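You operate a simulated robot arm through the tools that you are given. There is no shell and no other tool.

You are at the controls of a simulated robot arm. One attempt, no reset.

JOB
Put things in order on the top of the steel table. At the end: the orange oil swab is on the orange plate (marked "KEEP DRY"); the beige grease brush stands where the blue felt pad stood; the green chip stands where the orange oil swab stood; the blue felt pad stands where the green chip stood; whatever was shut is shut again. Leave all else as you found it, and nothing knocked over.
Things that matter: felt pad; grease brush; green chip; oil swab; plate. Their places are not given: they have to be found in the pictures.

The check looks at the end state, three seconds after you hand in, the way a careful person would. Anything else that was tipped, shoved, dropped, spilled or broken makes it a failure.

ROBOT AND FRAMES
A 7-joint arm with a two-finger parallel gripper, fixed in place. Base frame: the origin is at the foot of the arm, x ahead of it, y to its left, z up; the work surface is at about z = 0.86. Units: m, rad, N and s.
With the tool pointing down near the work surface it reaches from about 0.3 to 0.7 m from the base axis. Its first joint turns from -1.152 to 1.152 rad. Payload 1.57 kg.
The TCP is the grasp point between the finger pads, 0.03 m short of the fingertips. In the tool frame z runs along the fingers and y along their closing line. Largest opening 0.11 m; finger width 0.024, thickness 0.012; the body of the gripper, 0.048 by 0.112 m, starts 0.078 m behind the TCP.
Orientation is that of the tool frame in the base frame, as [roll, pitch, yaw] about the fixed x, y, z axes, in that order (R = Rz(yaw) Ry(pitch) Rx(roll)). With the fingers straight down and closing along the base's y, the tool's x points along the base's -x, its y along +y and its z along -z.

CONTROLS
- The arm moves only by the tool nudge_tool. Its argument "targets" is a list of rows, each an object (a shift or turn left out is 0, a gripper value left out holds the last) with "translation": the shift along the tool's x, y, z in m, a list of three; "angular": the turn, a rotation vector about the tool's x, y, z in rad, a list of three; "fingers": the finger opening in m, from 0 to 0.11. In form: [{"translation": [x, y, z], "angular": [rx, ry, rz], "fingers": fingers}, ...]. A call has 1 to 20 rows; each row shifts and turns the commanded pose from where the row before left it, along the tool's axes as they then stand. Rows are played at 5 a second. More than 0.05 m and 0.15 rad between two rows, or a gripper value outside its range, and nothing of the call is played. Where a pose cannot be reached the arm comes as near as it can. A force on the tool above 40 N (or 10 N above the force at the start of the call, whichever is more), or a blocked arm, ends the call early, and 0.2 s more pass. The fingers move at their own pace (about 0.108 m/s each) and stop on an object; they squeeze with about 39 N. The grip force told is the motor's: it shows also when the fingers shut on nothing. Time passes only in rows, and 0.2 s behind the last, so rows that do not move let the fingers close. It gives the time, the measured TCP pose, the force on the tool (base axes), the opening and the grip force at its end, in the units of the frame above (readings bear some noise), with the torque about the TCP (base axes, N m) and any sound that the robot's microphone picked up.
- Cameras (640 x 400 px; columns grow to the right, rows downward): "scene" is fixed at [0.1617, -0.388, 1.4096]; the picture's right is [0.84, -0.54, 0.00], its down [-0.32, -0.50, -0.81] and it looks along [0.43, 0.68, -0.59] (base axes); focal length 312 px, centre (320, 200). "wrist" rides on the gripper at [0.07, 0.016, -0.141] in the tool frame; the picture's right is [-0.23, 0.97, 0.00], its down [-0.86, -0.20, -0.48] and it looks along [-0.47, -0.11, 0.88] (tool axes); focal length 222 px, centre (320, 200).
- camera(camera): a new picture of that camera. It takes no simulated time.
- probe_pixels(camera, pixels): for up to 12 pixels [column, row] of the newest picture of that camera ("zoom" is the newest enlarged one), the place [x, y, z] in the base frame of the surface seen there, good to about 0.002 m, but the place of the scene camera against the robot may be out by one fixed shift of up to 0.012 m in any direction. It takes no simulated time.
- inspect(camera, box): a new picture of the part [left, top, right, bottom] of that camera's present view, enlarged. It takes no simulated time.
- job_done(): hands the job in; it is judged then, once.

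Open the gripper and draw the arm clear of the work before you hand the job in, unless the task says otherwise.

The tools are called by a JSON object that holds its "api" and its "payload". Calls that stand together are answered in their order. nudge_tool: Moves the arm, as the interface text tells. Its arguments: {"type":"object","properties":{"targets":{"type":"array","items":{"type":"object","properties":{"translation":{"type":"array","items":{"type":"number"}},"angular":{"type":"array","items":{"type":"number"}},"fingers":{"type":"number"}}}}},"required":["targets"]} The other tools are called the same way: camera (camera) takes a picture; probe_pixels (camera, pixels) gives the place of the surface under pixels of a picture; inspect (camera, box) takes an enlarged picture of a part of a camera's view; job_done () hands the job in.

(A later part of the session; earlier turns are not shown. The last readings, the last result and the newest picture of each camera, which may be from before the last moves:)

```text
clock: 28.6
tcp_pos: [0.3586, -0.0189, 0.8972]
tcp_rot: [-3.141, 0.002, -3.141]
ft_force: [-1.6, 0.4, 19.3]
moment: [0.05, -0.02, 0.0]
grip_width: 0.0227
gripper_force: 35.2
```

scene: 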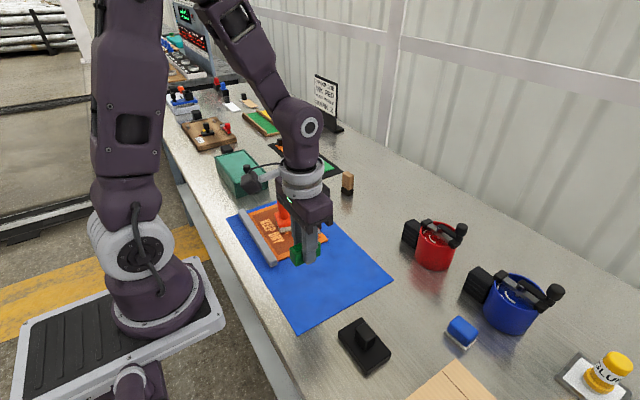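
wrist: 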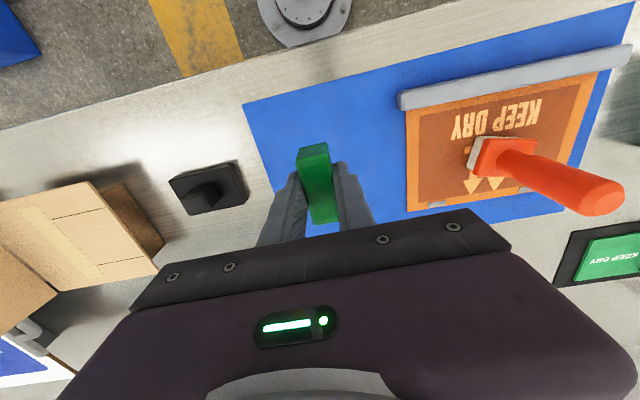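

Contact (19 N) at z≈0.897. I back off 0.8 mm and open the fingers moderately.

{"api": "nudge_tool", "payload": {"targets": [{"translation": [0, 0, -0.0008]}, {"fingers": 0.05}, {}, {}]}}

{"api": "camera", "payload": {"camera": "wrist"}}

```text
clock: 29.6
tcp_pos: [0.3596, -0.02, 0.8962]
tcp_rot: [-3.141, 0.001, 3.141]
ft_force: [0.1, 0.1, -0.4]
moment: [0.01, -0.01, 0.04]
grip_width: 0.0497
gripper_force: 0.0
```

```text
taken
```

wrist: 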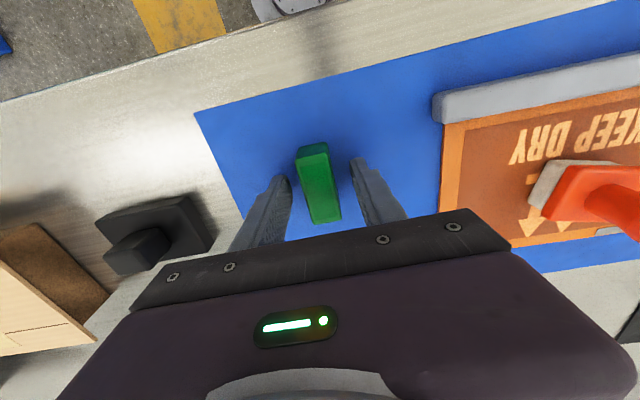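

The chip stands free on the mat. I rise and move back slightly so I can check it, then head toward the felt pad.

{"api": "nudge_tool", "payload": {"targets": [{"translation": [0, 0, -0.04]}, {"translation": [0, 0, -0.04]}, {"translation": [0, 0, -0.04]}, {"translation": [0, 0, -0.04]}, {}, {}]}}

{"api": "inspect", "payload": {"camera": "wrist", "box": [256, 80, 384, 160]}}

```text
clock: 31.0
tcp_pos: [0.3606, -0.0142, 1.0549]
tcp_rot: [3.141, 0.001, 3.141]
ft_force: [-0.4, -0.4, -0.3]
moment: [0.02, 0.01, 0.0]
grip_width: 0.0503
gripper_force: 0.0
```

```text
5.00 times, centred on (320, 120) of wrist
```

zoom: 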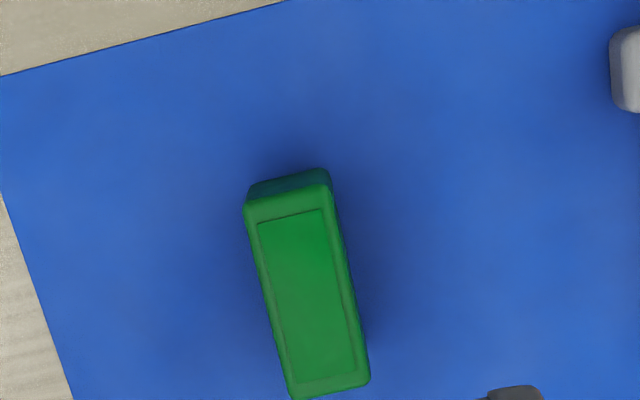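

I probe the chip's corners to confirm its final position.

{"api": "probe_pixels", "payload": {"camera": "zoom", "pixels": [[250, 208], [326, 190], [364, 378], [295, 392], [305, 290], [150, 250], [350, 280], [262, 280]]}}

{"api": "camera", "payload": {"camera": "scene"}}

```text
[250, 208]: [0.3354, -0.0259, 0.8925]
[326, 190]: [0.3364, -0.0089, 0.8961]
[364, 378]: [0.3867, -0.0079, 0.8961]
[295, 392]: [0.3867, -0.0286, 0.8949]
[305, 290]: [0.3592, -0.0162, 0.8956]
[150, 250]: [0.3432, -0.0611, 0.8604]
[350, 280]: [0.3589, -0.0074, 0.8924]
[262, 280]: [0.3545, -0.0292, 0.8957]
```

```text
taken
```

scene: 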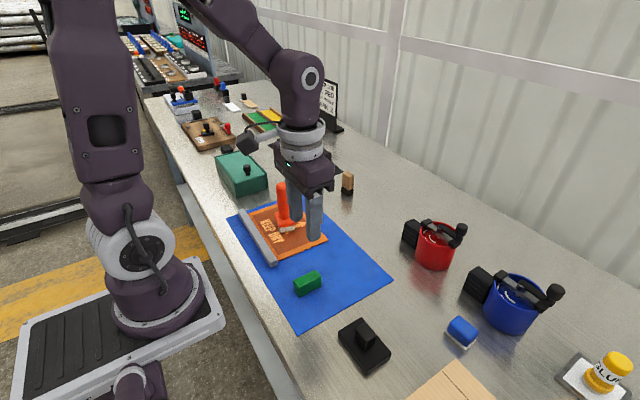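

The chip is at (0.361,-0.018), on target. Next I move to a viewing pose over the felt pad near (0.53,-0.247).

{"api": "nudge_tool", "payload": {"targets": [{"translation": [-0.02, -0.038, -0.01]}, {"translation": [-0.02, -0.038, -0.01]}, {"translation": [-0.02, -0.038, -0.01]}, {"translation": [-0.02, -0.038, -0.01]}, {"translation": [-0.02, -0.038, -0.01]}, {"translation": [-0.01, -0.03, 0]}, {}, {}]}}

{"api": "camera", "payload": {"camera": "wrist"}}

{"api": "camera", "payload": {"camera": "scene"}}

```text
clock: 32.8
tcp_pos: [0.4696, -0.2358, 1.1049]
tcp_rot: [3.141, 0.0, 3.14]
ft_force: [0.0, 0.8, -0.1]
moment: [0.01, 0.0, -0.01]
grip_width: 0.0499
gripper_force: 0.0
```

```text
taken
```

wrist: 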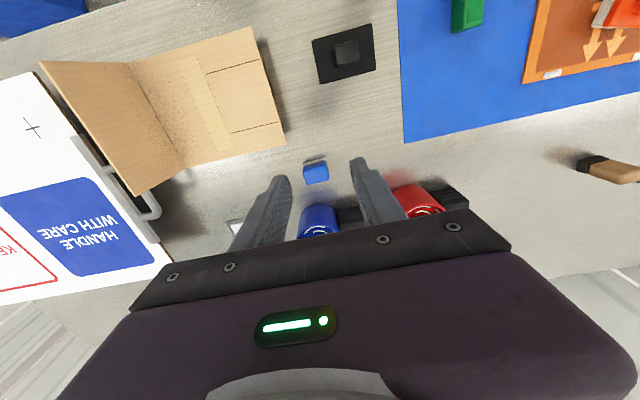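

```text
taken
```

scene: 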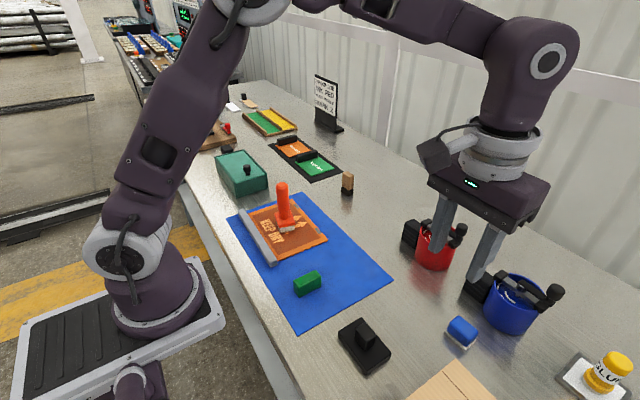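

I probe the pots' heights and extents (scene) and the pad's top (wrist zoom) to judge clearance.

{"api": "probe_pixels", "payload": {"camera": "scene", "pixels": [[556, 292], [515, 283], [478, 285], [490, 300], [487, 315], [500, 325], [460, 228], [410, 235], [605, 365], [440, 245], [466, 292], [500, 282]]}}

{"api": "inspect", "payload": {"camera": "wrist", "box": [272, 140, 368, 200]}}

```text
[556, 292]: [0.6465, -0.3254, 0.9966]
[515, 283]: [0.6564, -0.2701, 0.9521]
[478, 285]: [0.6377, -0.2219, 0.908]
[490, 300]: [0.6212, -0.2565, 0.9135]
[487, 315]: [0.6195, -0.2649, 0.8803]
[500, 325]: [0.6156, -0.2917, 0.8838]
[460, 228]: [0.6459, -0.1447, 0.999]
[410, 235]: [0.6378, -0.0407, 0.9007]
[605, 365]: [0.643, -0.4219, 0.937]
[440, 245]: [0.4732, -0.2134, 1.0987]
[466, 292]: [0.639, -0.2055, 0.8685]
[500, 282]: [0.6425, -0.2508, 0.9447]
```

```text
6.67 times, centred on (320, 170) of wrist
```

zoom: 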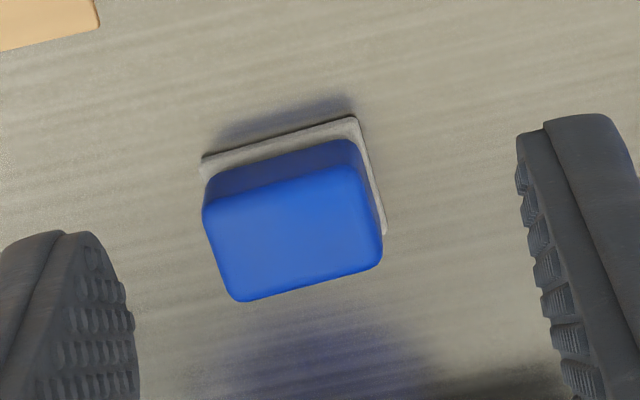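

I probe the pad's corners: top (205,205)–(380,265), felt base corners (205,160),(355,120),(385,232).

{"api": "probe_pixels", "payload": {"camera": "zoom", "pixels": [[212, 205], [355, 172], [376, 258], [238, 295], [295, 235], [205, 165], [353, 122], [384, 230], [280, 140], [372, 180], [280, 170], [300, 350]]}}

```text
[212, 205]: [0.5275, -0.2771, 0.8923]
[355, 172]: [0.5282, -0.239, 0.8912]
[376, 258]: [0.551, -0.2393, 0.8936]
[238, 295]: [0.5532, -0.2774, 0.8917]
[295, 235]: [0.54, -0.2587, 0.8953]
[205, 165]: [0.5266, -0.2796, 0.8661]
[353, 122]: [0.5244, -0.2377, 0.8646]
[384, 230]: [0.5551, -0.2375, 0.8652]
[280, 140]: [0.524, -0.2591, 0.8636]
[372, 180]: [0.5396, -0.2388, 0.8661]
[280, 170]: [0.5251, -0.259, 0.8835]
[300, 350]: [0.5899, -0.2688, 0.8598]
```

The pad is axis-aligned, centred at about (0.540,-0.2583), 0.032×0.042 m, top at z 0.895. I'll grip it across x so the fingers stay clear of the brush at the drop-off, so I turn the tool +90° about its axis here.

{"api": "nudge_tool", "payload": {"targets": [{"angular": [0, 0, 0.1428]}, {"angular": [0, 0, 0.1428]}, {"angular": [0, 0, 0.1428]}, {"angular": [0, 0, 0.1428]}, {"angular": [0, 0, 0.1428]}, {"angular": [0, 0, 0.1428]}, {"angular": [0, 0, 0.1428]}, {"angular": [0, 0, 0.1428]}, {"angular": [0, 0, 0.1428]}, {"angular": [0, 0, 0.1428]}, {"angular": [0, 0, 0.1428]}, {}, {}]}}

{"api": "camera", "payload": {"camera": "wrist"}}

{"api": "camera", "payload": {"camera": "scene"}}

```text
clock: 35.6
tcp_pos: [0.4698, -0.2376, 1.1076]
tcp_rot: [-3.141, 0.0, 1.57]
ft_force: [-0.1, 0.1, -0.7]
moment: [-0.03, 0.02, 0.0]
grip_width: 0.0504
gripper_force: 0.1
```

```text
taken
```

wrist: 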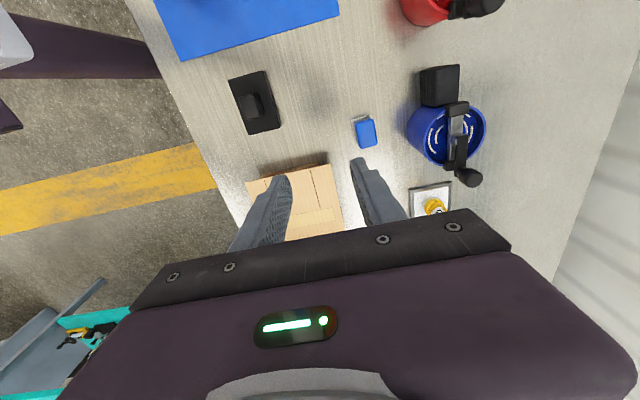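

```text
taken
```

scene: 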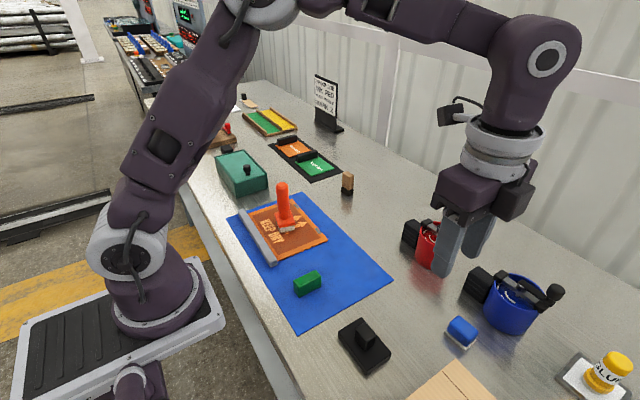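

Orientation is right (yaw 1.57); the pad appears at wrist (366,132). I move over it and lower to about z=1.02 for a closer measurement.

{"api": "nudge_tool", "payload": {"targets": [{"translation": [-0.004, 0.035, 0], "fingers": 0.06}, {"translation": [-0.004, 0.035, 0]}, {"translation": [-0.0, 0.0, 0.04]}, {"translation": [0.0, 0.0, 0.04]}, {}, {}]}}

{"api": "camera", "payload": {"camera": "wrist"}}

{"api": "inspect", "payload": {"camera": "wrist", "box": [256, 120, 384, 200]}}

```text
clock: 37.0
tcp_pos: [0.5418, -0.245, 1.0298]
tcp_rot: [-3.141, 0.001, 1.571]
ft_force: [0.1, 0.3, -0.6]
moment: [-0.04, -0.01, 0.02]
grip_width: 0.0598
gripper_force: 0.2
```

```text
taken
```

wrist: 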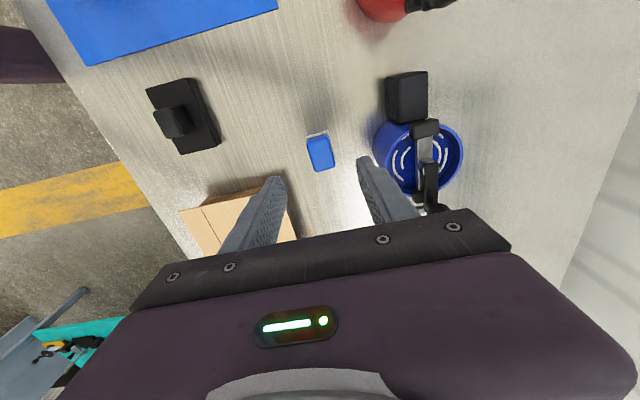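

```text
5.00 times, centred on (320, 160) of wrist
```

zoom: 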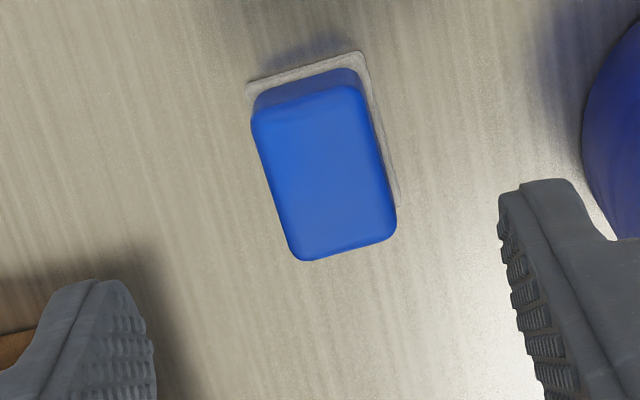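

I probe the pad's corners and the pot's near edge (around zoom (585,120)) from this pose.

{"api": "probe_pixels", "payload": {"camera": "zoom", "pixels": [[255, 115], [358, 88], [392, 222], [300, 253], [322, 170], [252, 90], [362, 60], [397, 190], [258, 160], [375, 140], [600, 130], [612, 210]]}}

{"api": "probe_pixels", "payload": {"camera": "wrist", "pixels": [[378, 140], [380, 160], [388, 95], [392, 120], [365, 160], [362, 175], [277, 185], [283, 195], [424, 130], [430, 180], [250, 200], [400, 185]]}}

```text
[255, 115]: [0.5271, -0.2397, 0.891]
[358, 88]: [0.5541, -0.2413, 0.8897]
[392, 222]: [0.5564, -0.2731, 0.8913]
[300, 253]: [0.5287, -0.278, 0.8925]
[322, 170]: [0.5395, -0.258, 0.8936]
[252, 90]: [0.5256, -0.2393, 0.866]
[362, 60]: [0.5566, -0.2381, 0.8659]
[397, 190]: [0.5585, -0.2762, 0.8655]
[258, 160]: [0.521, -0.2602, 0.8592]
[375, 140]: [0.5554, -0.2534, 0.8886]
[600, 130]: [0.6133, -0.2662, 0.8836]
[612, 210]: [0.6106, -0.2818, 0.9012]
```

```text
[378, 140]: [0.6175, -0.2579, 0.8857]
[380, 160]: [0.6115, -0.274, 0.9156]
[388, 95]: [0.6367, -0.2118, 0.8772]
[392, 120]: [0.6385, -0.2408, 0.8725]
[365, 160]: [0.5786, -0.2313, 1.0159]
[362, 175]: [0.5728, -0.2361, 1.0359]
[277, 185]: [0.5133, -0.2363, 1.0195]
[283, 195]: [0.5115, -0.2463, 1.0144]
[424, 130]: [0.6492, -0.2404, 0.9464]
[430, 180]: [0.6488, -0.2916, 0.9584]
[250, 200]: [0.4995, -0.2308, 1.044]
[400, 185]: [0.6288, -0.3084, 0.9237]
```

The pad's centre is (0.5408,-0.2587) and the pot edge is at x≈0.610, enough clearance. I align with the opening at 0.05 and lower to about z=0.95, then recheck.

{"api": "nudge_tool", "payload": {"targets": [{"translation": [-0.0137, -0.001, 0], "fingers": 0.05}, {"translation": [0, 0, 0.04]}, {"translation": [0, 0, 0.04]}, {}, {}]}}

{"api": "inspect", "payload": {"camera": "wrist", "box": [224, 100, 416, 220]}}

{"api": "inspect", "payload": {"camera": "scene", "box": [380, 240, 572, 360]}}

```text
clock: 38.2
tcp_pos: [0.5382, -0.2584, 0.9483]
tcp_rot: [-3.141, 0.0, 1.571]
ft_force: [1.7, -1.1, -0.2]
moment: [0.01, -0.01, 0.01]
grip_width: 0.05
gripper_force: 0.0
```

```text
3.33 times, centred on (320, 160) of wrist
```

zoom: 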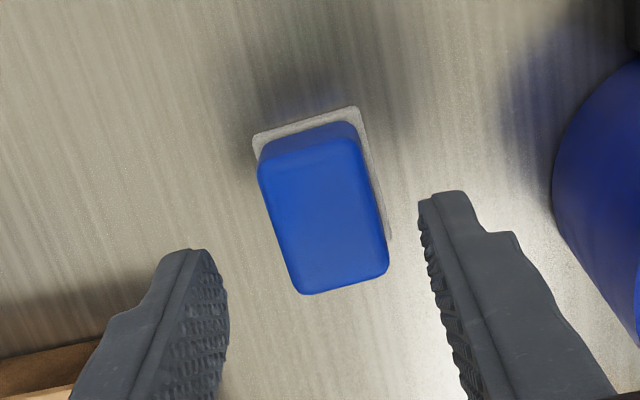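

```text
3.33 times, centred on (476, 300) of scene
```

zoom: 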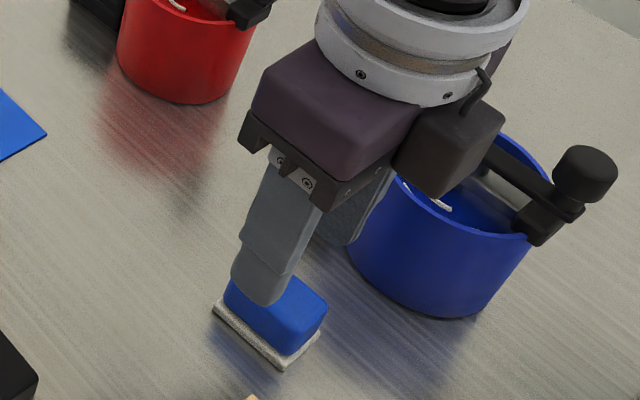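

The scene zoom shows a dark box beside the gripper at (450,150) close to the pot's handle in the picture. I probe where it actually is before going lower.

{"api": "probe_pixels", "payload": {"camera": "zoom", "pixels": [[450, 150], [430, 190], [495, 130], [400, 160], [350, 190], [380, 180], [250, 140], [470, 100], [440, 160], [585, 170], [540, 230], [510, 180]]}}

{"api": "camera", "payload": {"camera": "scene"}}

```text
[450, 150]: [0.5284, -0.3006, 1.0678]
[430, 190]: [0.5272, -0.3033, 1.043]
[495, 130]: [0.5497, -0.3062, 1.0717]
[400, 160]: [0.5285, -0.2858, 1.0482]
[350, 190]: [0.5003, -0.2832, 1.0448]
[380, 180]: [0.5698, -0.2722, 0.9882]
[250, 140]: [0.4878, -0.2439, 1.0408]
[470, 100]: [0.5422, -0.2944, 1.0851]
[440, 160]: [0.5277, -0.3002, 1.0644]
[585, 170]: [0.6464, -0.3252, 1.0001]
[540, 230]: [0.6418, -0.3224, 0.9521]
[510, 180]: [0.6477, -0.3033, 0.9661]
```

```text
taken
```

scene: 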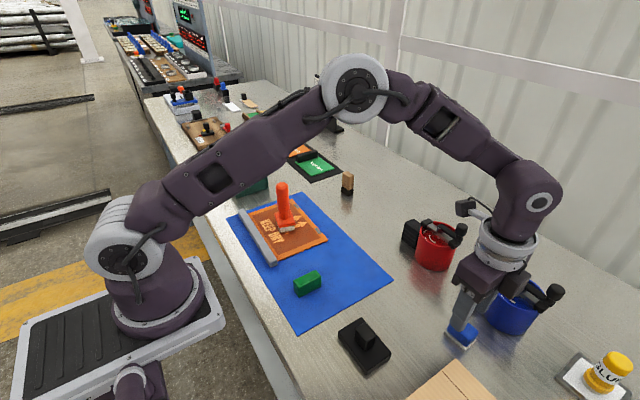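

That box sits on the gripper's -y side at z≥1.04, well clear of the pot knob (x 0.646). I shift +2.5 mm in x, lower to z≈0.915, and recheck the fingers around the pad.

{"api": "nudge_tool", "payload": {"targets": [{"translation": [0, 0.0025, 0]}, {"translation": [0, 0, 0.02]}, {"translation": [0, 0, 0.014]}, {}, {}]}}

{"api": "inspect", "payload": {"camera": "wrist", "box": [224, 100, 416, 220]}}

{"api": "probe_pixels", "payload": {"camera": "zoom", "pixels": [[225, 300], [430, 250], [205, 262], [445, 205], [265, 180], [375, 170], [320, 220], [300, 160]]}}

```text
clock: 39.4
tcp_pos: [0.5397, -0.2612, 0.9142]
tcp_rot: [-3.141, 0.002, 1.57]
ft_force: [-0.4, 0.3, 0.1]
moment: [0.02, 0.01, -0.01]
grip_width: 0.0502
gripper_force: 0.1
```

```text
3.33 times, centred on (320, 160) of wrist
```

zoom: 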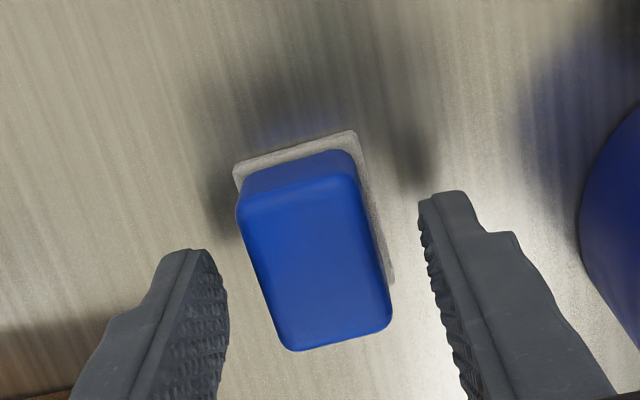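

```text
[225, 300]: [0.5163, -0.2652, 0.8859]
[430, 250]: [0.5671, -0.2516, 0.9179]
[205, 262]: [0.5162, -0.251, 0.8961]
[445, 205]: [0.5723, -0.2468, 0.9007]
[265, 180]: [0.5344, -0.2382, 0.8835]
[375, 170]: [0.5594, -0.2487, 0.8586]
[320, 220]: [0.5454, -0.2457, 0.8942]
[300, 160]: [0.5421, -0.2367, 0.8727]
```

The finger mid-line is at x≈0.541, centred on the pad. I lower to z≈0.900 and close.

{"api": "nudge_tool", "payload": {"targets": [{"translation": [0.002, 0, 0.007]}, {"translation": [0, 0, 0.007]}, {}, {"fingers": 0.018}, {}, {}, {}]}}

{"api": "inspect", "payload": {"camera": "wrist", "box": [224, 100, 416, 220]}}

```text
clock: 41.0
tcp_pos: [0.5402, -0.2575, 0.9004]
tcp_rot: [-3.141, -0.001, 1.571]
ft_force: [-0.1, -0.3, -0.2]
moment: [-0.01, 0.03, 0.04]
grip_width: 0.0324
gripper_force: 39.0
```

```text
3.33 times, centred on (320, 160) of wrist
```

zoom: 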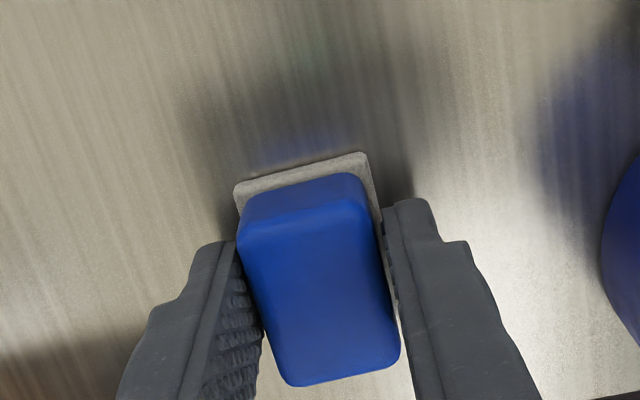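

Gripped at 0.0324 m with 39 N, possibly on the felt edge. I lift 3 cm gently and check that the pad stays level.

{"api": "nudge_tool", "payload": {"targets": [{"translation": [0, 0, -0.01]}, {"translation": [0, 0, -0.02]}, {}, {}]}}

{"api": "inspect", "payload": {"camera": "wrist", "box": [224, 100, 416, 220]}}

{"api": "inspect", "payload": {"camera": "scene", "box": [400, 270, 528, 350]}}

```text
clock: 42.0
tcp_pos: [0.5392, -0.2591, 0.9308]
tcp_rot: [-3.141, 0.001, 1.571]
ft_force: [-1.0, 0.6, 0.0]
moment: [0.02, 0.01, 0.0]
grip_width: 0.032
gripper_force: 39.1
```

```text
3.33 times, centred on (320, 160) of wrist
```

zoom: 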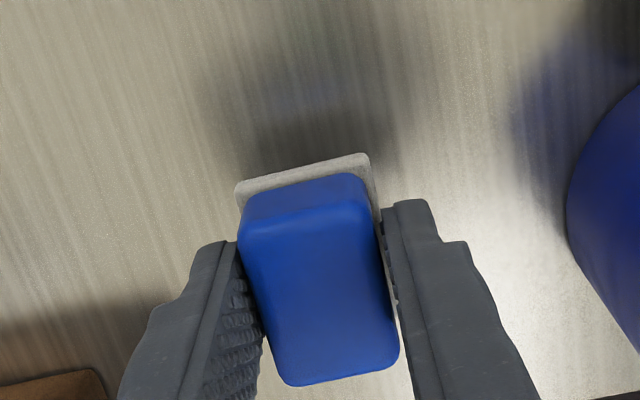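

```text
5.00 times, centred on (464, 310) of scene
```

zoom: 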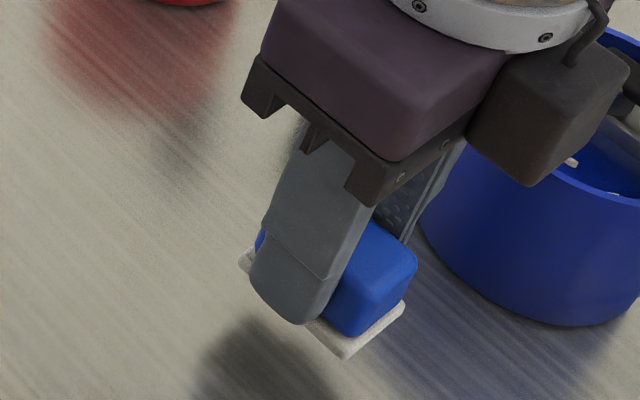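

The pad is level and secure. I lift to z≈1.08 and carry it over to above the old chip place at (0.6303,0.1613).

{"api": "nudge_tool", "payload": {"targets": [{"translation": [0, 0, -0.0375]}, {"translation": [0, 0, -0.0375]}, {"translation": [0, 0, -0.0375]}, {"translation": [0, 0, -0.0375]}, {"translation": [0.042, 0, 0]}, {"translation": [0.042, 0, 0]}, {"translation": [0.042, 0.01, 0]}, {"translation": [0.042, 0.01, 0]}, {"translation": [0.042, 0.01, 0]}, {"translation": [0.042, 0.01, 0]}, {"translation": [0.042, 0.01, 0]}, {"translation": [0.042, 0.01, 0]}, {"translation": [0.042, 0.015, 0]}, {"translation": [0.042, 0.015, 0]}, {}, {}]}}

{"api": "camera", "payload": {"camera": "wrist"}}

{"api": "camera", "payload": {"camera": "scene"}}

```text
clock: 45.4
tcp_pos: [0.6274, 0.1624, 1.0819]
tcp_rot: [-3.141, 0.001, 1.571]
ft_force: [0.2, 0.7, -0.9]
moment: [0.01, 0.0, -0.02]
grip_width: 0.0321
gripper_force: 39.1
```

```text
taken
```

wrist: 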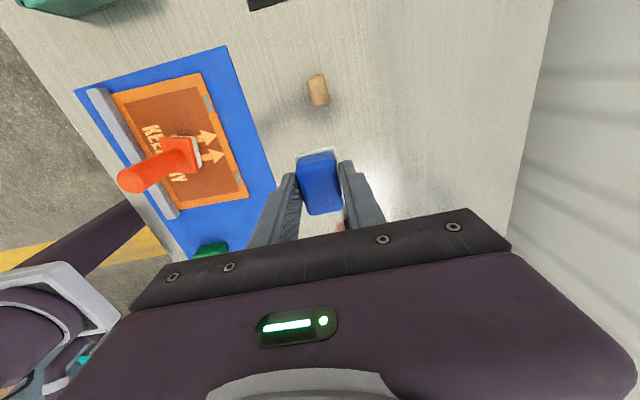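

```text
taken
```

scene: 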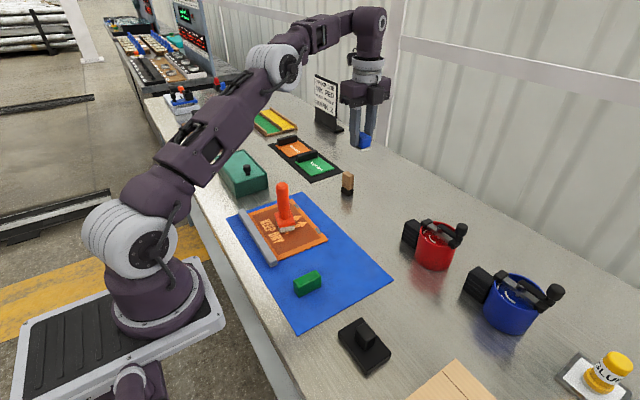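

The pad hangs over its destination; the brush is at wrist (318,90). I correct x by +3 mm and lower to z≈0.93 for a check.

{"api": "nudge_tool", "payload": {"targets": [{"translation": [-0.001, 0.003, 0]}, {"translation": [0, 0, 0.04]}, {"translation": [0, 0, 0.04]}, {"translation": [0, 0, 0.04]}, {"translation": [0, 0, 0.03]}, {}, {}]}}

{"api": "camera", "payload": {"camera": "wrist"}}

{"api": "inspect", "payload": {"camera": "wrist", "box": [224, 50, 416, 170]}}

{"api": "inspect", "payload": {"camera": "scene", "box": [310, 150, 406, 210]}}

```text
clock: 47.0
tcp_pos: [0.6339, 0.1606, 0.9274]
tcp_rot: [3.141, 0.0, 1.571]
ft_force: [0.8, -0.2, -0.6]
moment: [-0.01, -0.01, -0.02]
grip_width: 0.0324
gripper_force: 38.8
```

```text
taken
```

wrist: 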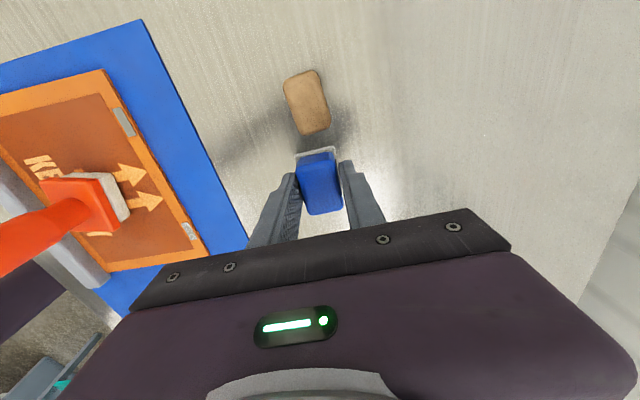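

```text
3.33 times, centred on (320, 110) of wrist
```

zoom: 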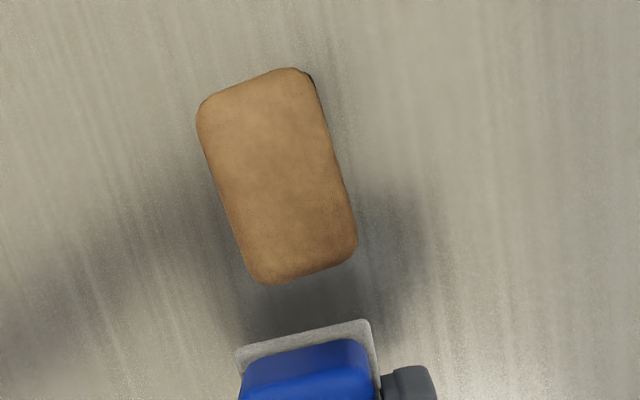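

```text
6.67 times, centred on (358, 180) of scene
```

zoom: 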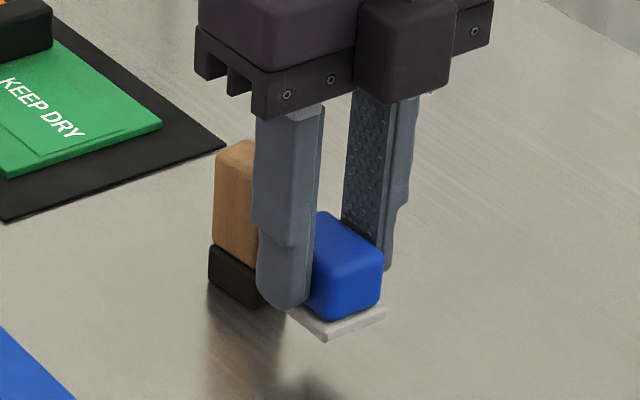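

I probe the held pad's front edge and the brush in the wrist view to confirm clearance and offset.

{"api": "inspect", "payload": {"camera": "wrist", "box": [224, 60, 416, 180]}}

{"api": "probe_pixels", "payload": {"camera": "zoom", "pixels": [[242, 320], [365, 292], [300, 303], [215, 80], [300, 42], [350, 205], [265, 245], [280, 140], [375, 330], [305, 330]]}}

{"api": "nudge_tool", "payload": {"targets": [{"translation": [0, -0.003, 0]}, {}]}}

```text
3.33 times, centred on (320, 120) of wrist
```

zoom: 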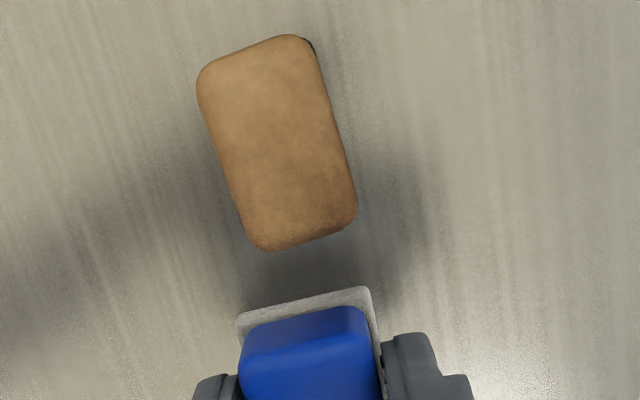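

```text
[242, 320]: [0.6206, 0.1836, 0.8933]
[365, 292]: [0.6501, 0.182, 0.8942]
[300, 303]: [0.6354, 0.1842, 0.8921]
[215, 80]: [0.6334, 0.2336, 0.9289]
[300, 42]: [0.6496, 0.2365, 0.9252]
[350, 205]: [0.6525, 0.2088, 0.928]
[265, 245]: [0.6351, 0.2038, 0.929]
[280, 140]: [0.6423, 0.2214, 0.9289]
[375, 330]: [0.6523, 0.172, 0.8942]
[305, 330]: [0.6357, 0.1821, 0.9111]
```

```text
clock: 47.6
tcp_pos: [0.632, 0.163, 0.9282]
tcp_rot: [-3.142, 0.0, 1.572]
ft_force: [0.2, -0.4, 0.2]
moment: [0.04, 0.0, -0.01]
grip_width: 0.0318
gripper_force: 38.9
```

The pad centre is about (0.6325,0.162) after the shift. I correct another -2 mm in x and -1 mm in y and lower to z≈0.905.

{"api": "nudge_tool", "payload": {"targets": [{"translation": [-0.001, -0.002, 0]}, {"translation": [0, 0, 0.012]}, {"translation": [0, 0, 0.01]}, {}, {}]}}

{"api": "inspect", "payload": {"camera": "wrist", "box": [224, 60, 416, 180]}}

{"api": "probe_pixels", "payload": {"camera": "zoom", "pixels": [[242, 320], [365, 292], [300, 303], [375, 330], [305, 330]]}}

```text
clock: 48.8
tcp_pos: [0.6288, 0.1596, 0.9065]
tcp_rot: [-3.141, 0.001, 1.57]
ft_force: [0.3, -0.4, -0.8]
moment: [-0.01, 0.03, -0.01]
grip_width: 0.0321
gripper_force: 39.1
```

```text
3.33 times, centred on (320, 120) of wrist
```

zoom: 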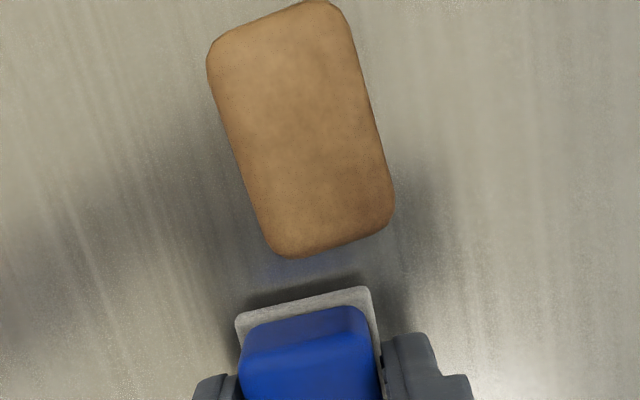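

```text
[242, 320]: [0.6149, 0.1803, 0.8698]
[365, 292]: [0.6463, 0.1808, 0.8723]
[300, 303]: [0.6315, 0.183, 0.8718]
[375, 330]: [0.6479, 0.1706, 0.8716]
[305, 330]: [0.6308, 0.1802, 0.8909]
```

The pad is at about (0.631,0.1605), on target. I lower the last 6 mm in small steps until contact.

{"api": "nudge_tool", "payload": {"targets": [{"translation": [0, 0, 0.003]}, {"translation": [0, 0, 0.001]}, {}]}}

{"api": "nudge_tool", "payload": {"targets": [{"translation": [0, 0, 0.001]}, {}]}}

{"api": "nudge_tool", "payload": {"targets": [{"translation": [0, 0, 0.001]}, {}]}}

```text
clock: 49.6
tcp_pos: [0.6276, 0.1595, 0.9025]
tcp_rot: [-3.14, 0.0, 1.57]
ft_force: [0.6, 0.2, -0.3]
moment: [0.0, 0.01, -0.02]
grip_width: 0.0319
gripper_force: 39.2
```

```text
clock: 50.2
tcp_pos: [0.6276, 0.1593, 0.9032]
tcp_rot: [-3.141, -0.001, 1.571]
ft_force: [-0.2, 1.1, 0.2]
moment: [-0.01, 0.0, 0.01]
grip_width: 0.032
gripper_force: 38.7
```

```text
clock: 50.8
tcp_pos: [0.628, 0.1607, 0.9008]
tcp_rot: [-3.14, -0.001, 1.572]
ft_force: [-0.1, 0.6, -1.5]
moment: [0.0, 0.02, 0.02]
grip_width: 0.032
gripper_force: 39.0
```

No contact yet at z≈0.901. I nudge +1.5 mm in x and lower another millimetre at a time.

{"api": "nudge_tool", "payload": {"targets": [{"translation": [0.0005, 0.0015, 0.0]}, {"translation": [0, 0, 0.001]}, {}]}}

{"api": "nudge_tool", "payload": {"targets": [{"translation": [0, 0, 0.001]}, {}]}}

```text
clock: 51.6
tcp_pos: [0.6293, 0.1603, 0.9002]
tcp_rot: [3.141, 0.001, 1.572]
ft_force: [0.3, -0.2, -0.3]
moment: [0.01, 0.04, -0.01]
grip_width: 0.032
gripper_force: 38.7
```

```text
clock: 52.2
tcp_pos: [0.6296, 0.1608, 0.9002]
tcp_rot: [3.14, -0.001, 1.571]
ft_force: [-3.0, 0.0, 13.4]
moment: [-0.02, 0.04, 0.03]
grip_width: 0.0317
gripper_force: 38.8
```

Contact (13 N). I back off 0.5 mm, open to 0.055 m, and look.

{"api": "nudge_tool", "payload": {"targets": [{"translation": [0, 0, -0.0005]}, {"fingers": 0.055}, {}, {}]}}

{"api": "camera", "payload": {"camera": "wrist"}}

```text
clock: 53.2
tcp_pos: [0.6294, 0.1601, 0.8993]
tcp_rot: [-3.14, -0.002, 1.571]
ft_force: [0.7, -0.1, 0.1]
moment: [-0.02, 0.0, -0.03]
grip_width: 0.055
gripper_force: 0.1
```

```text
taken
```

wrist: 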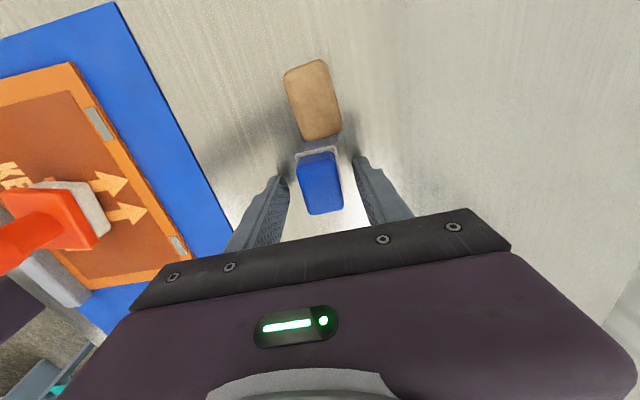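

The pad stands free. I rise 0.13 m and move over the brush at about (0.642,0.22).

{"api": "nudge_tool", "payload": {"targets": [{"translation": [0, 0, -0.04]}, {"translation": [0, 0, -0.045]}, {"translation": [0, 0, -0.045]}, {"translation": [0.015, 0.006, 0]}, {"translation": [0.015, 0.006, 0]}, {}, {}]}}

{"api": "camera", "payload": {"camera": "wrist"}}

{"api": "inspect", "payload": {"camera": "wrist", "box": [240, 90, 400, 190]}}

```text
clock: 54.8
tcp_pos: [0.642, 0.1904, 1.0303]
tcp_rot: [-3.141, 0.001, 1.572]
ft_force: [-0.2, 0.7, -1.0]
moment: [0.01, 0.01, -0.01]
grip_width: 0.0549
gripper_force: 0.0
```

```text
taken
```

wrist: 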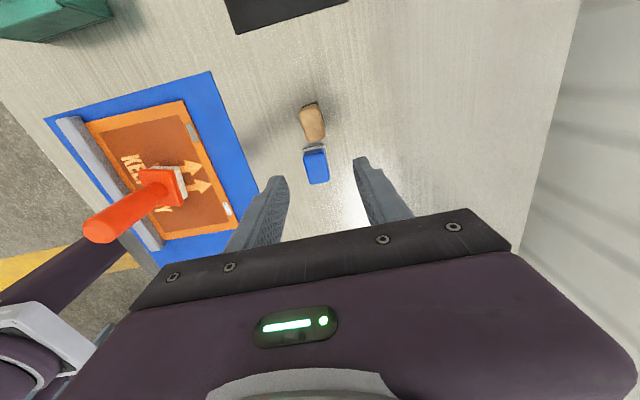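

```text
4.00 times, centred on (320, 140) of wrist
```

zoom: 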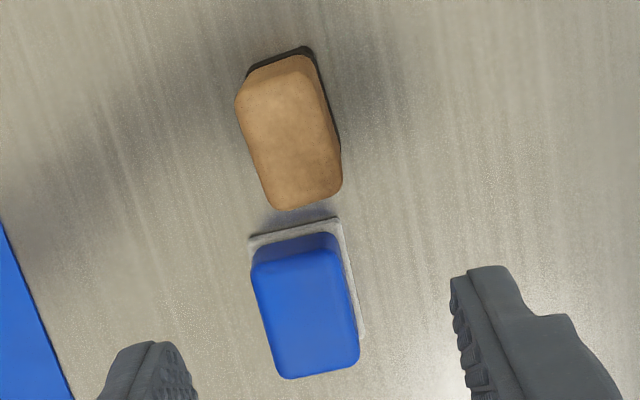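

I probe the placed pad's corners and the brush's top and base edges here.

{"api": "probe_pixels", "payload": {"camera": "zoom", "pixels": [[257, 270], [337, 245], [357, 355], [285, 373], [254, 238], [336, 222], [362, 330], [242, 105], [305, 65], [337, 175], [278, 205], [308, 52]]}}

{"api": "probe_pixels", "payload": {"camera": "zoom", "pixels": [[290, 135], [318, 85], [253, 72], [338, 140], [335, 130], [280, 60], [306, 310]]}}

```text
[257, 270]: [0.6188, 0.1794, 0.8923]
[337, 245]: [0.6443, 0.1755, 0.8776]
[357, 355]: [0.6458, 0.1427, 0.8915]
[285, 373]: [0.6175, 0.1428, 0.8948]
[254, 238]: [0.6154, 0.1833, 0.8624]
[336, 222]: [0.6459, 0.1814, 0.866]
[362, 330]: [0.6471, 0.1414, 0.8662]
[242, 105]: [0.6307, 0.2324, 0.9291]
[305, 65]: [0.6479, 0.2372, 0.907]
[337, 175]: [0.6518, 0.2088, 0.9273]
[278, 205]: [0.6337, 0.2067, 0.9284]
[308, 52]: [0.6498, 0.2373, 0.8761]
```

```text
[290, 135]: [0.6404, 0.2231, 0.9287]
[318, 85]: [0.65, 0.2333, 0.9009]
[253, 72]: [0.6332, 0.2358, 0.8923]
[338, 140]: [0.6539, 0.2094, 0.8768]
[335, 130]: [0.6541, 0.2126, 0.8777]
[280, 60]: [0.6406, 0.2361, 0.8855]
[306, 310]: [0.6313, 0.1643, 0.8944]
```

Pad placed at (0.631,0.162), as wanted. The brush centre is (0.6418,0.2206); I centre over it with the fingers at 0.045 and lower to z≈0.96 first.

{"api": "nudge_tool", "payload": {"targets": [{"translation": [0.03, -0.0, 0], "fingers": 0.045}, {"translation": [0, 0, 0.035]}, {"translation": [0, 0, 0.03]}, {}, {}]}}

{"api": "inspect", "payload": {"camera": "wrist", "box": [224, 100, 416, 220]}}

{"api": "probe_pixels", "payload": {"camera": "zoom", "pixels": [[225, 300], [430, 250], [205, 262], [430, 215], [300, 200], [340, 220], [280, 260], [320, 160]]}}

```text
clock: 56.0
tcp_pos: [0.6426, 0.1907, 0.9645]
tcp_rot: [-3.141, -0.001, 1.571]
ft_force: [-0.4, -0.1, -0.2]
moment: [-0.02, -0.01, -0.02]
grip_width: 0.0451
gripper_force: 0.0
out of reach, approached as far as the arm can: row 1
```

```text
3.33 times, centred on (320, 160) of wrist
```

zoom: 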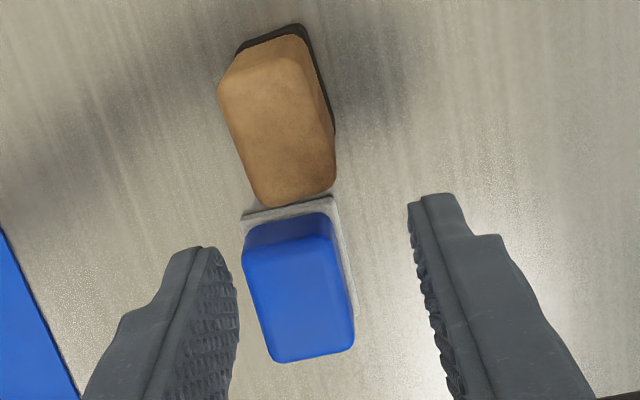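

```text
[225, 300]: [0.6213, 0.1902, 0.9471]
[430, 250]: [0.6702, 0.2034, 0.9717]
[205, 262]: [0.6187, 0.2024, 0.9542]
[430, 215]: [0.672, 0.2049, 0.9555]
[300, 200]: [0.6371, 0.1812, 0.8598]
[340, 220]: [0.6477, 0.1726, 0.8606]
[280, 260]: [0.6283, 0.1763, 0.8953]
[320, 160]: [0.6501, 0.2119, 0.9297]
```

Row 1 (moving +0.03 in y) was reported out of reach at that height, so the arm is still over the pad at y=0.19. I try small +y steps at this lower height, where the reach is longer.

{"api": "nudge_tool", "payload": {"targets": [{"translation": [0.008, 0, -0.004]}, {"translation": [0.008, 0, 0]}, {}]}}

```text
clock: 56.8
tcp_pos: [0.6417, 0.2044, 0.9692]
tcp_rot: [3.141, 0.001, 1.57]
ft_force: [-0.7, -0.4, 0.1]
moment: [0.02, 0.0, -0.01]
grip_width: 0.0452
gripper_force: 0.0
```

That worked (y≈0.2045, z 0.969). I continue the remaining +0.016 in two steps.

{"api": "nudge_tool", "payload": {"targets": [{"translation": [0.008, 0, 0]}, {"translation": [0.008, 0, 0]}, {}, {}]}}

{"api": "inspect", "payload": {"camera": "wrist", "box": [224, 100, 416, 220]}}

{"api": "probe_pixels", "payload": {"camera": "zoom", "pixels": [[225, 300], [430, 250], [205, 262], [430, 215], [300, 200], [260, 180], [345, 170], [300, 260], [330, 250]]}}

```text
clock: 57.8
tcp_pos: [0.6411, 0.2205, 0.968]
tcp_rot: [-3.14, 0.0, 1.57]
ft_force: [-0.3, 0.6, -0.1]
moment: [-0.01, 0.02, 0.05]
grip_width: 0.045
gripper_force: 0.1
```

```text
3.33 times, centred on (320, 160) of wrist
```

zoom: 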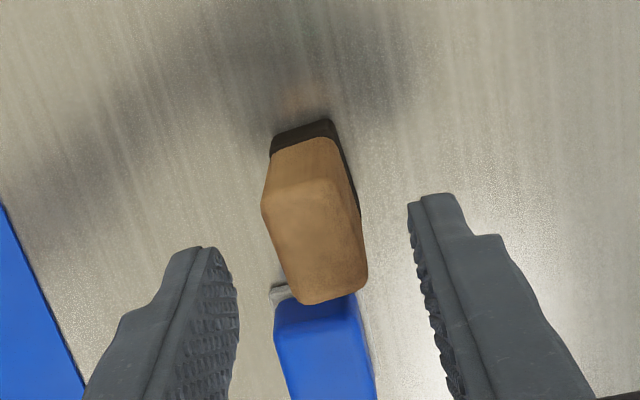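

```text
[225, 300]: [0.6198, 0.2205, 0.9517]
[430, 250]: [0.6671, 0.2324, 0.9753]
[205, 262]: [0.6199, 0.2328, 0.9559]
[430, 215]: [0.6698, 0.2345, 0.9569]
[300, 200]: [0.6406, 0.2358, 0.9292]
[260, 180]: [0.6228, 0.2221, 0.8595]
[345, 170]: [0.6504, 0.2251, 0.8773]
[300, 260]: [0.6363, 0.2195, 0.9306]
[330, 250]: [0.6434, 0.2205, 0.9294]
```

The hand is over the brush, with finger inner faces at x≈0.620 and 0.666. I descend to z≈0.912, keeping the tips above the black base.

{"api": "nudge_tool", "payload": {"targets": [{"translation": [0, -0.001, 0.02]}, {"translation": [0, 0, 0.02]}, {"translation": [0, 0, 0.015]}, {}, {}]}}

{"api": "inspect", "payload": {"camera": "wrist", "box": [224, 100, 416, 220]}}

{"api": "inspect", "payload": {"camera": "scene", "box": [300, 140, 412, 210]}}

```text
clock: 59.0
tcp_pos: [0.6427, 0.2216, 0.9145]
tcp_rot: [-3.141, -0.001, 1.571]
ft_force: [0.3, -0.3, -0.8]
moment: [0.01, -0.02, -0.01]
grip_width: 0.0453
gripper_force: 0.1
```

```text
3.33 times, centred on (320, 160) of wrist
```

zoom: 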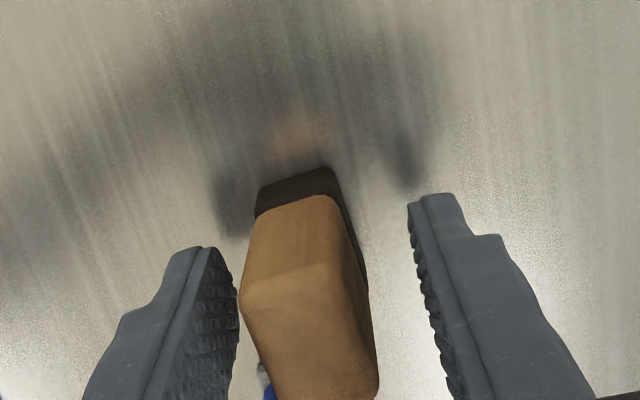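

```text
5.71 times, centred on (356, 175) of scene
```

zoom: 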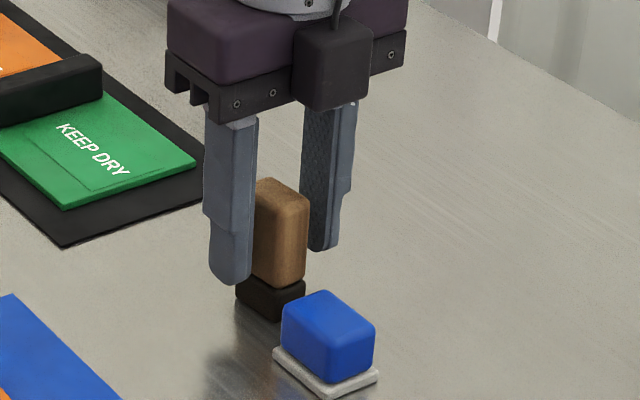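

The brush handle is between the fingers, well clear of the pad. I shift -1 mm in x and close.

{"api": "nudge_tool", "payload": {"targets": [{"translation": [0, -0.001, 0.0]}, {"fingers": 0.01}, {}, {}, {}]}}

```text
clock: 60.2
tcp_pos: [0.6411, 0.2215, 0.9145]
tcp_rot: [3.141, 0.0, 1.571]
ft_force: [-0.9, 0.2, 1.5]
moment: [-0.06, 0.03, -0.03]
grip_width: 0.0211
gripper_force: 34.5
```

Gripped at 0.0211 m. I lift 5 cm straight, then pull back in x while rising, to stay within reach before crossing over.

{"api": "nudge_tool", "payload": {"targets": [{"translation": [0, 0, -0.02]}, {"translation": [0, 0, -0.03]}, {"translation": [0, -0.025, -0.01]}, {"translation": [0, -0.025, -0.03]}, {"translation": [0, -0.025, -0.03]}, {"translation": [0, -0.025, -0.03]}, {"translation": [0, 0, -0.02]}, {}, {}]}}

{"api": "camera", "payload": {"camera": "wrist"}}

{"api": "camera", "payload": {"camera": "scene"}}

```text
clock: 62.2
tcp_pos: [0.5392, 0.2216, 1.0832]
tcp_rot: [3.142, -0.002, 1.571]
ft_force: [0.0, 0.8, -0.2]
moment: [-0.03, 0.0, -0.01]
grip_width: 0.0212
gripper_force: 34.4
```

```text
taken
```

wrist: 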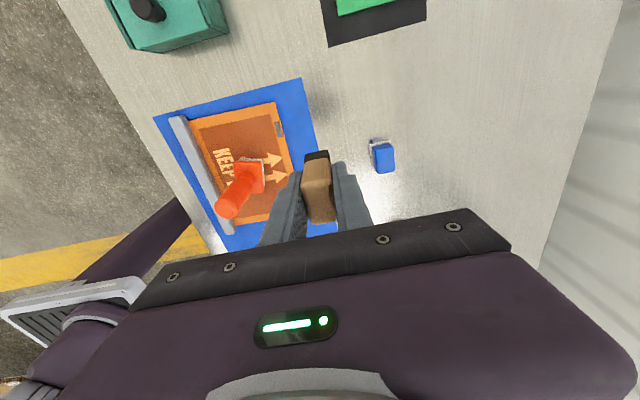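

```text
taken
```

scene: 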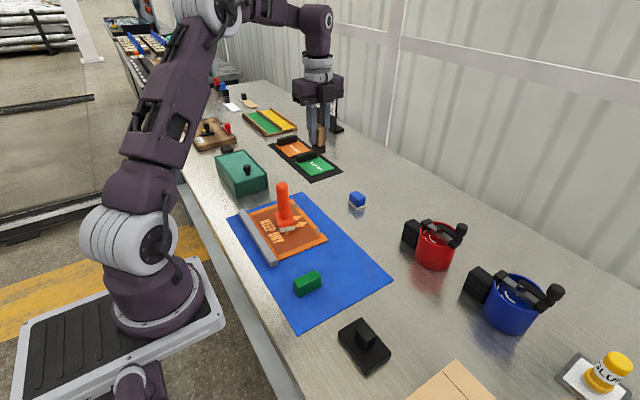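

The brush is held upright at (0.539,0.222,1.083). I carry it along -y to above the old pad place (0.5408,-0.2587).

{"api": "nudge_tool", "payload": {"targets": [{"translation": [-0.04, 0, 0]}, {"translation": [-0.04, 0, 0]}, {"translation": [-0.04, 0, 0]}, {"translation": [-0.04, 0, 0]}, {"translation": [-0.04, 0, 0]}, {"translation": [-0.04, 0, 0]}, {"translation": [-0.04, 0, 0]}, {"translation": [-0.04, 0, 0]}, {"translation": [-0.04, 0, 0]}, {"translation": [-0.04, 0, 0]}, {"translation": [-0.04, 0, 0]}, {"translation": [-0.04, 0, 0]}, {}, {}]}}

{"api": "camera", "payload": {"camera": "wrist"}}

{"api": "camera", "payload": {"camera": "scene"}}

```text
clock: 65.2
tcp_pos: [0.5381, -0.2589, 1.0877]
tcp_rot: [3.141, -0.001, 1.571]
ft_force: [0.3, -1.1, 0.3]
moment: [-0.02, 0.03, 0.0]
grip_width: 0.0213
gripper_force: 34.1
```

```text
taken
```

wrist: 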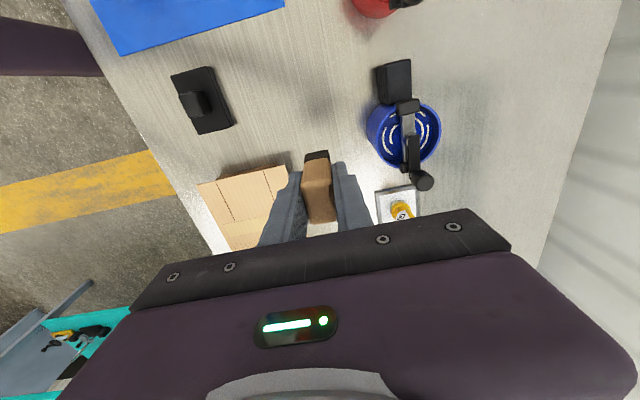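

```text
taken
```

scene: 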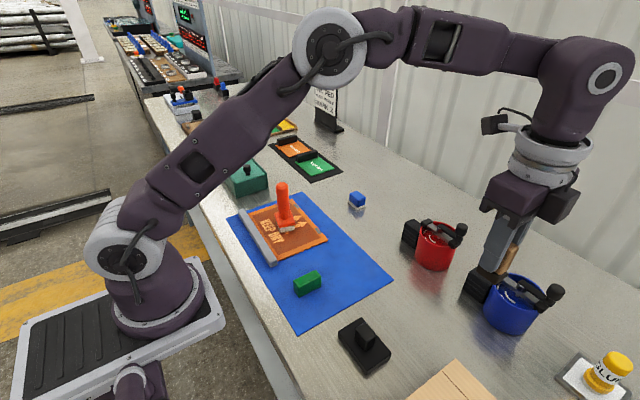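

I shift +2.5 mm in x and lower to about z=0.93, then check the brush's position before touching down.

{"api": "nudge_tool", "payload": {"targets": [{"translation": [0, 0.0025, 0]}, {"translation": [0, 0, 0.04]}, {"translation": [0, 0, 0.04]}, {"translation": [0, 0, 0.04]}, {"translation": [0, 0, 0.035]}, {}, {}]}}

{"api": "inspect", "payload": {"camera": "wrist", "box": [224, 100, 416, 220]}}

{"api": "probe_pixels", "payload": {"camera": "zoom", "pixels": [[285, 180], [360, 170], [320, 180], [300, 240], [365, 230], [315, 215], [275, 250], [370, 270]]}}

{"api": "inspect", "payload": {"camera": "scene", "box": [400, 260, 528, 340]}}

```text
clock: 66.8
tcp_pos: [0.5421, -0.2575, 0.9317]
tcp_rot: [-3.141, 0.001, 1.57]
ft_force: [-0.2, -0.3, 0.2]
moment: [-0.03, 0.01, 0.02]
grip_width: 0.0211
gripper_force: 34.5
```

```text
3.33 times, centred on (320, 160) of wrist
```

zoom: 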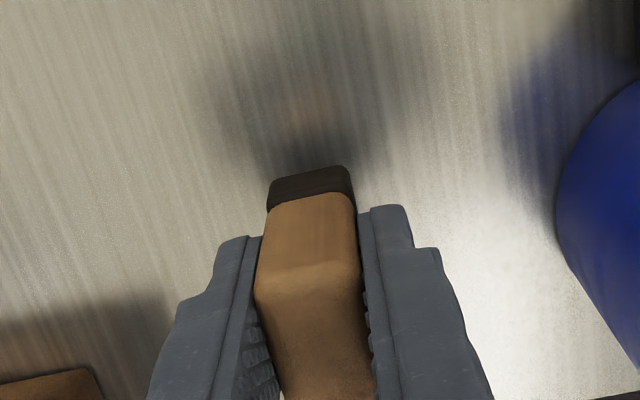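

```text
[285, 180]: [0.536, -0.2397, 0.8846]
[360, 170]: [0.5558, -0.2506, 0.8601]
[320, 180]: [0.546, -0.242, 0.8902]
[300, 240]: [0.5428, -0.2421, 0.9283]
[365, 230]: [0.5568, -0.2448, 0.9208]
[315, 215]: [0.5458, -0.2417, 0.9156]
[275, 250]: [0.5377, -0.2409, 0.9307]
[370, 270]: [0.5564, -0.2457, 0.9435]
```

```text
5.00 times, centred on (464, 300) of scene
```

zoom: 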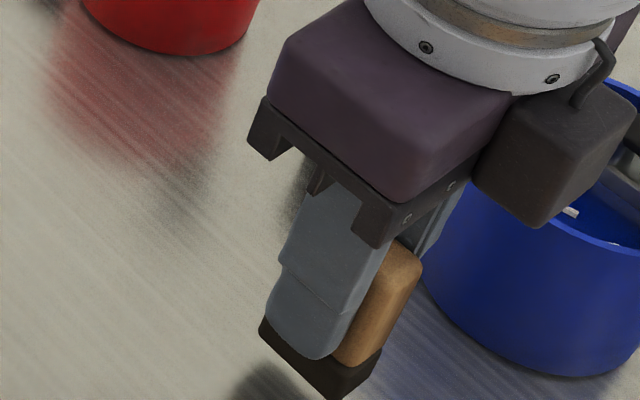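

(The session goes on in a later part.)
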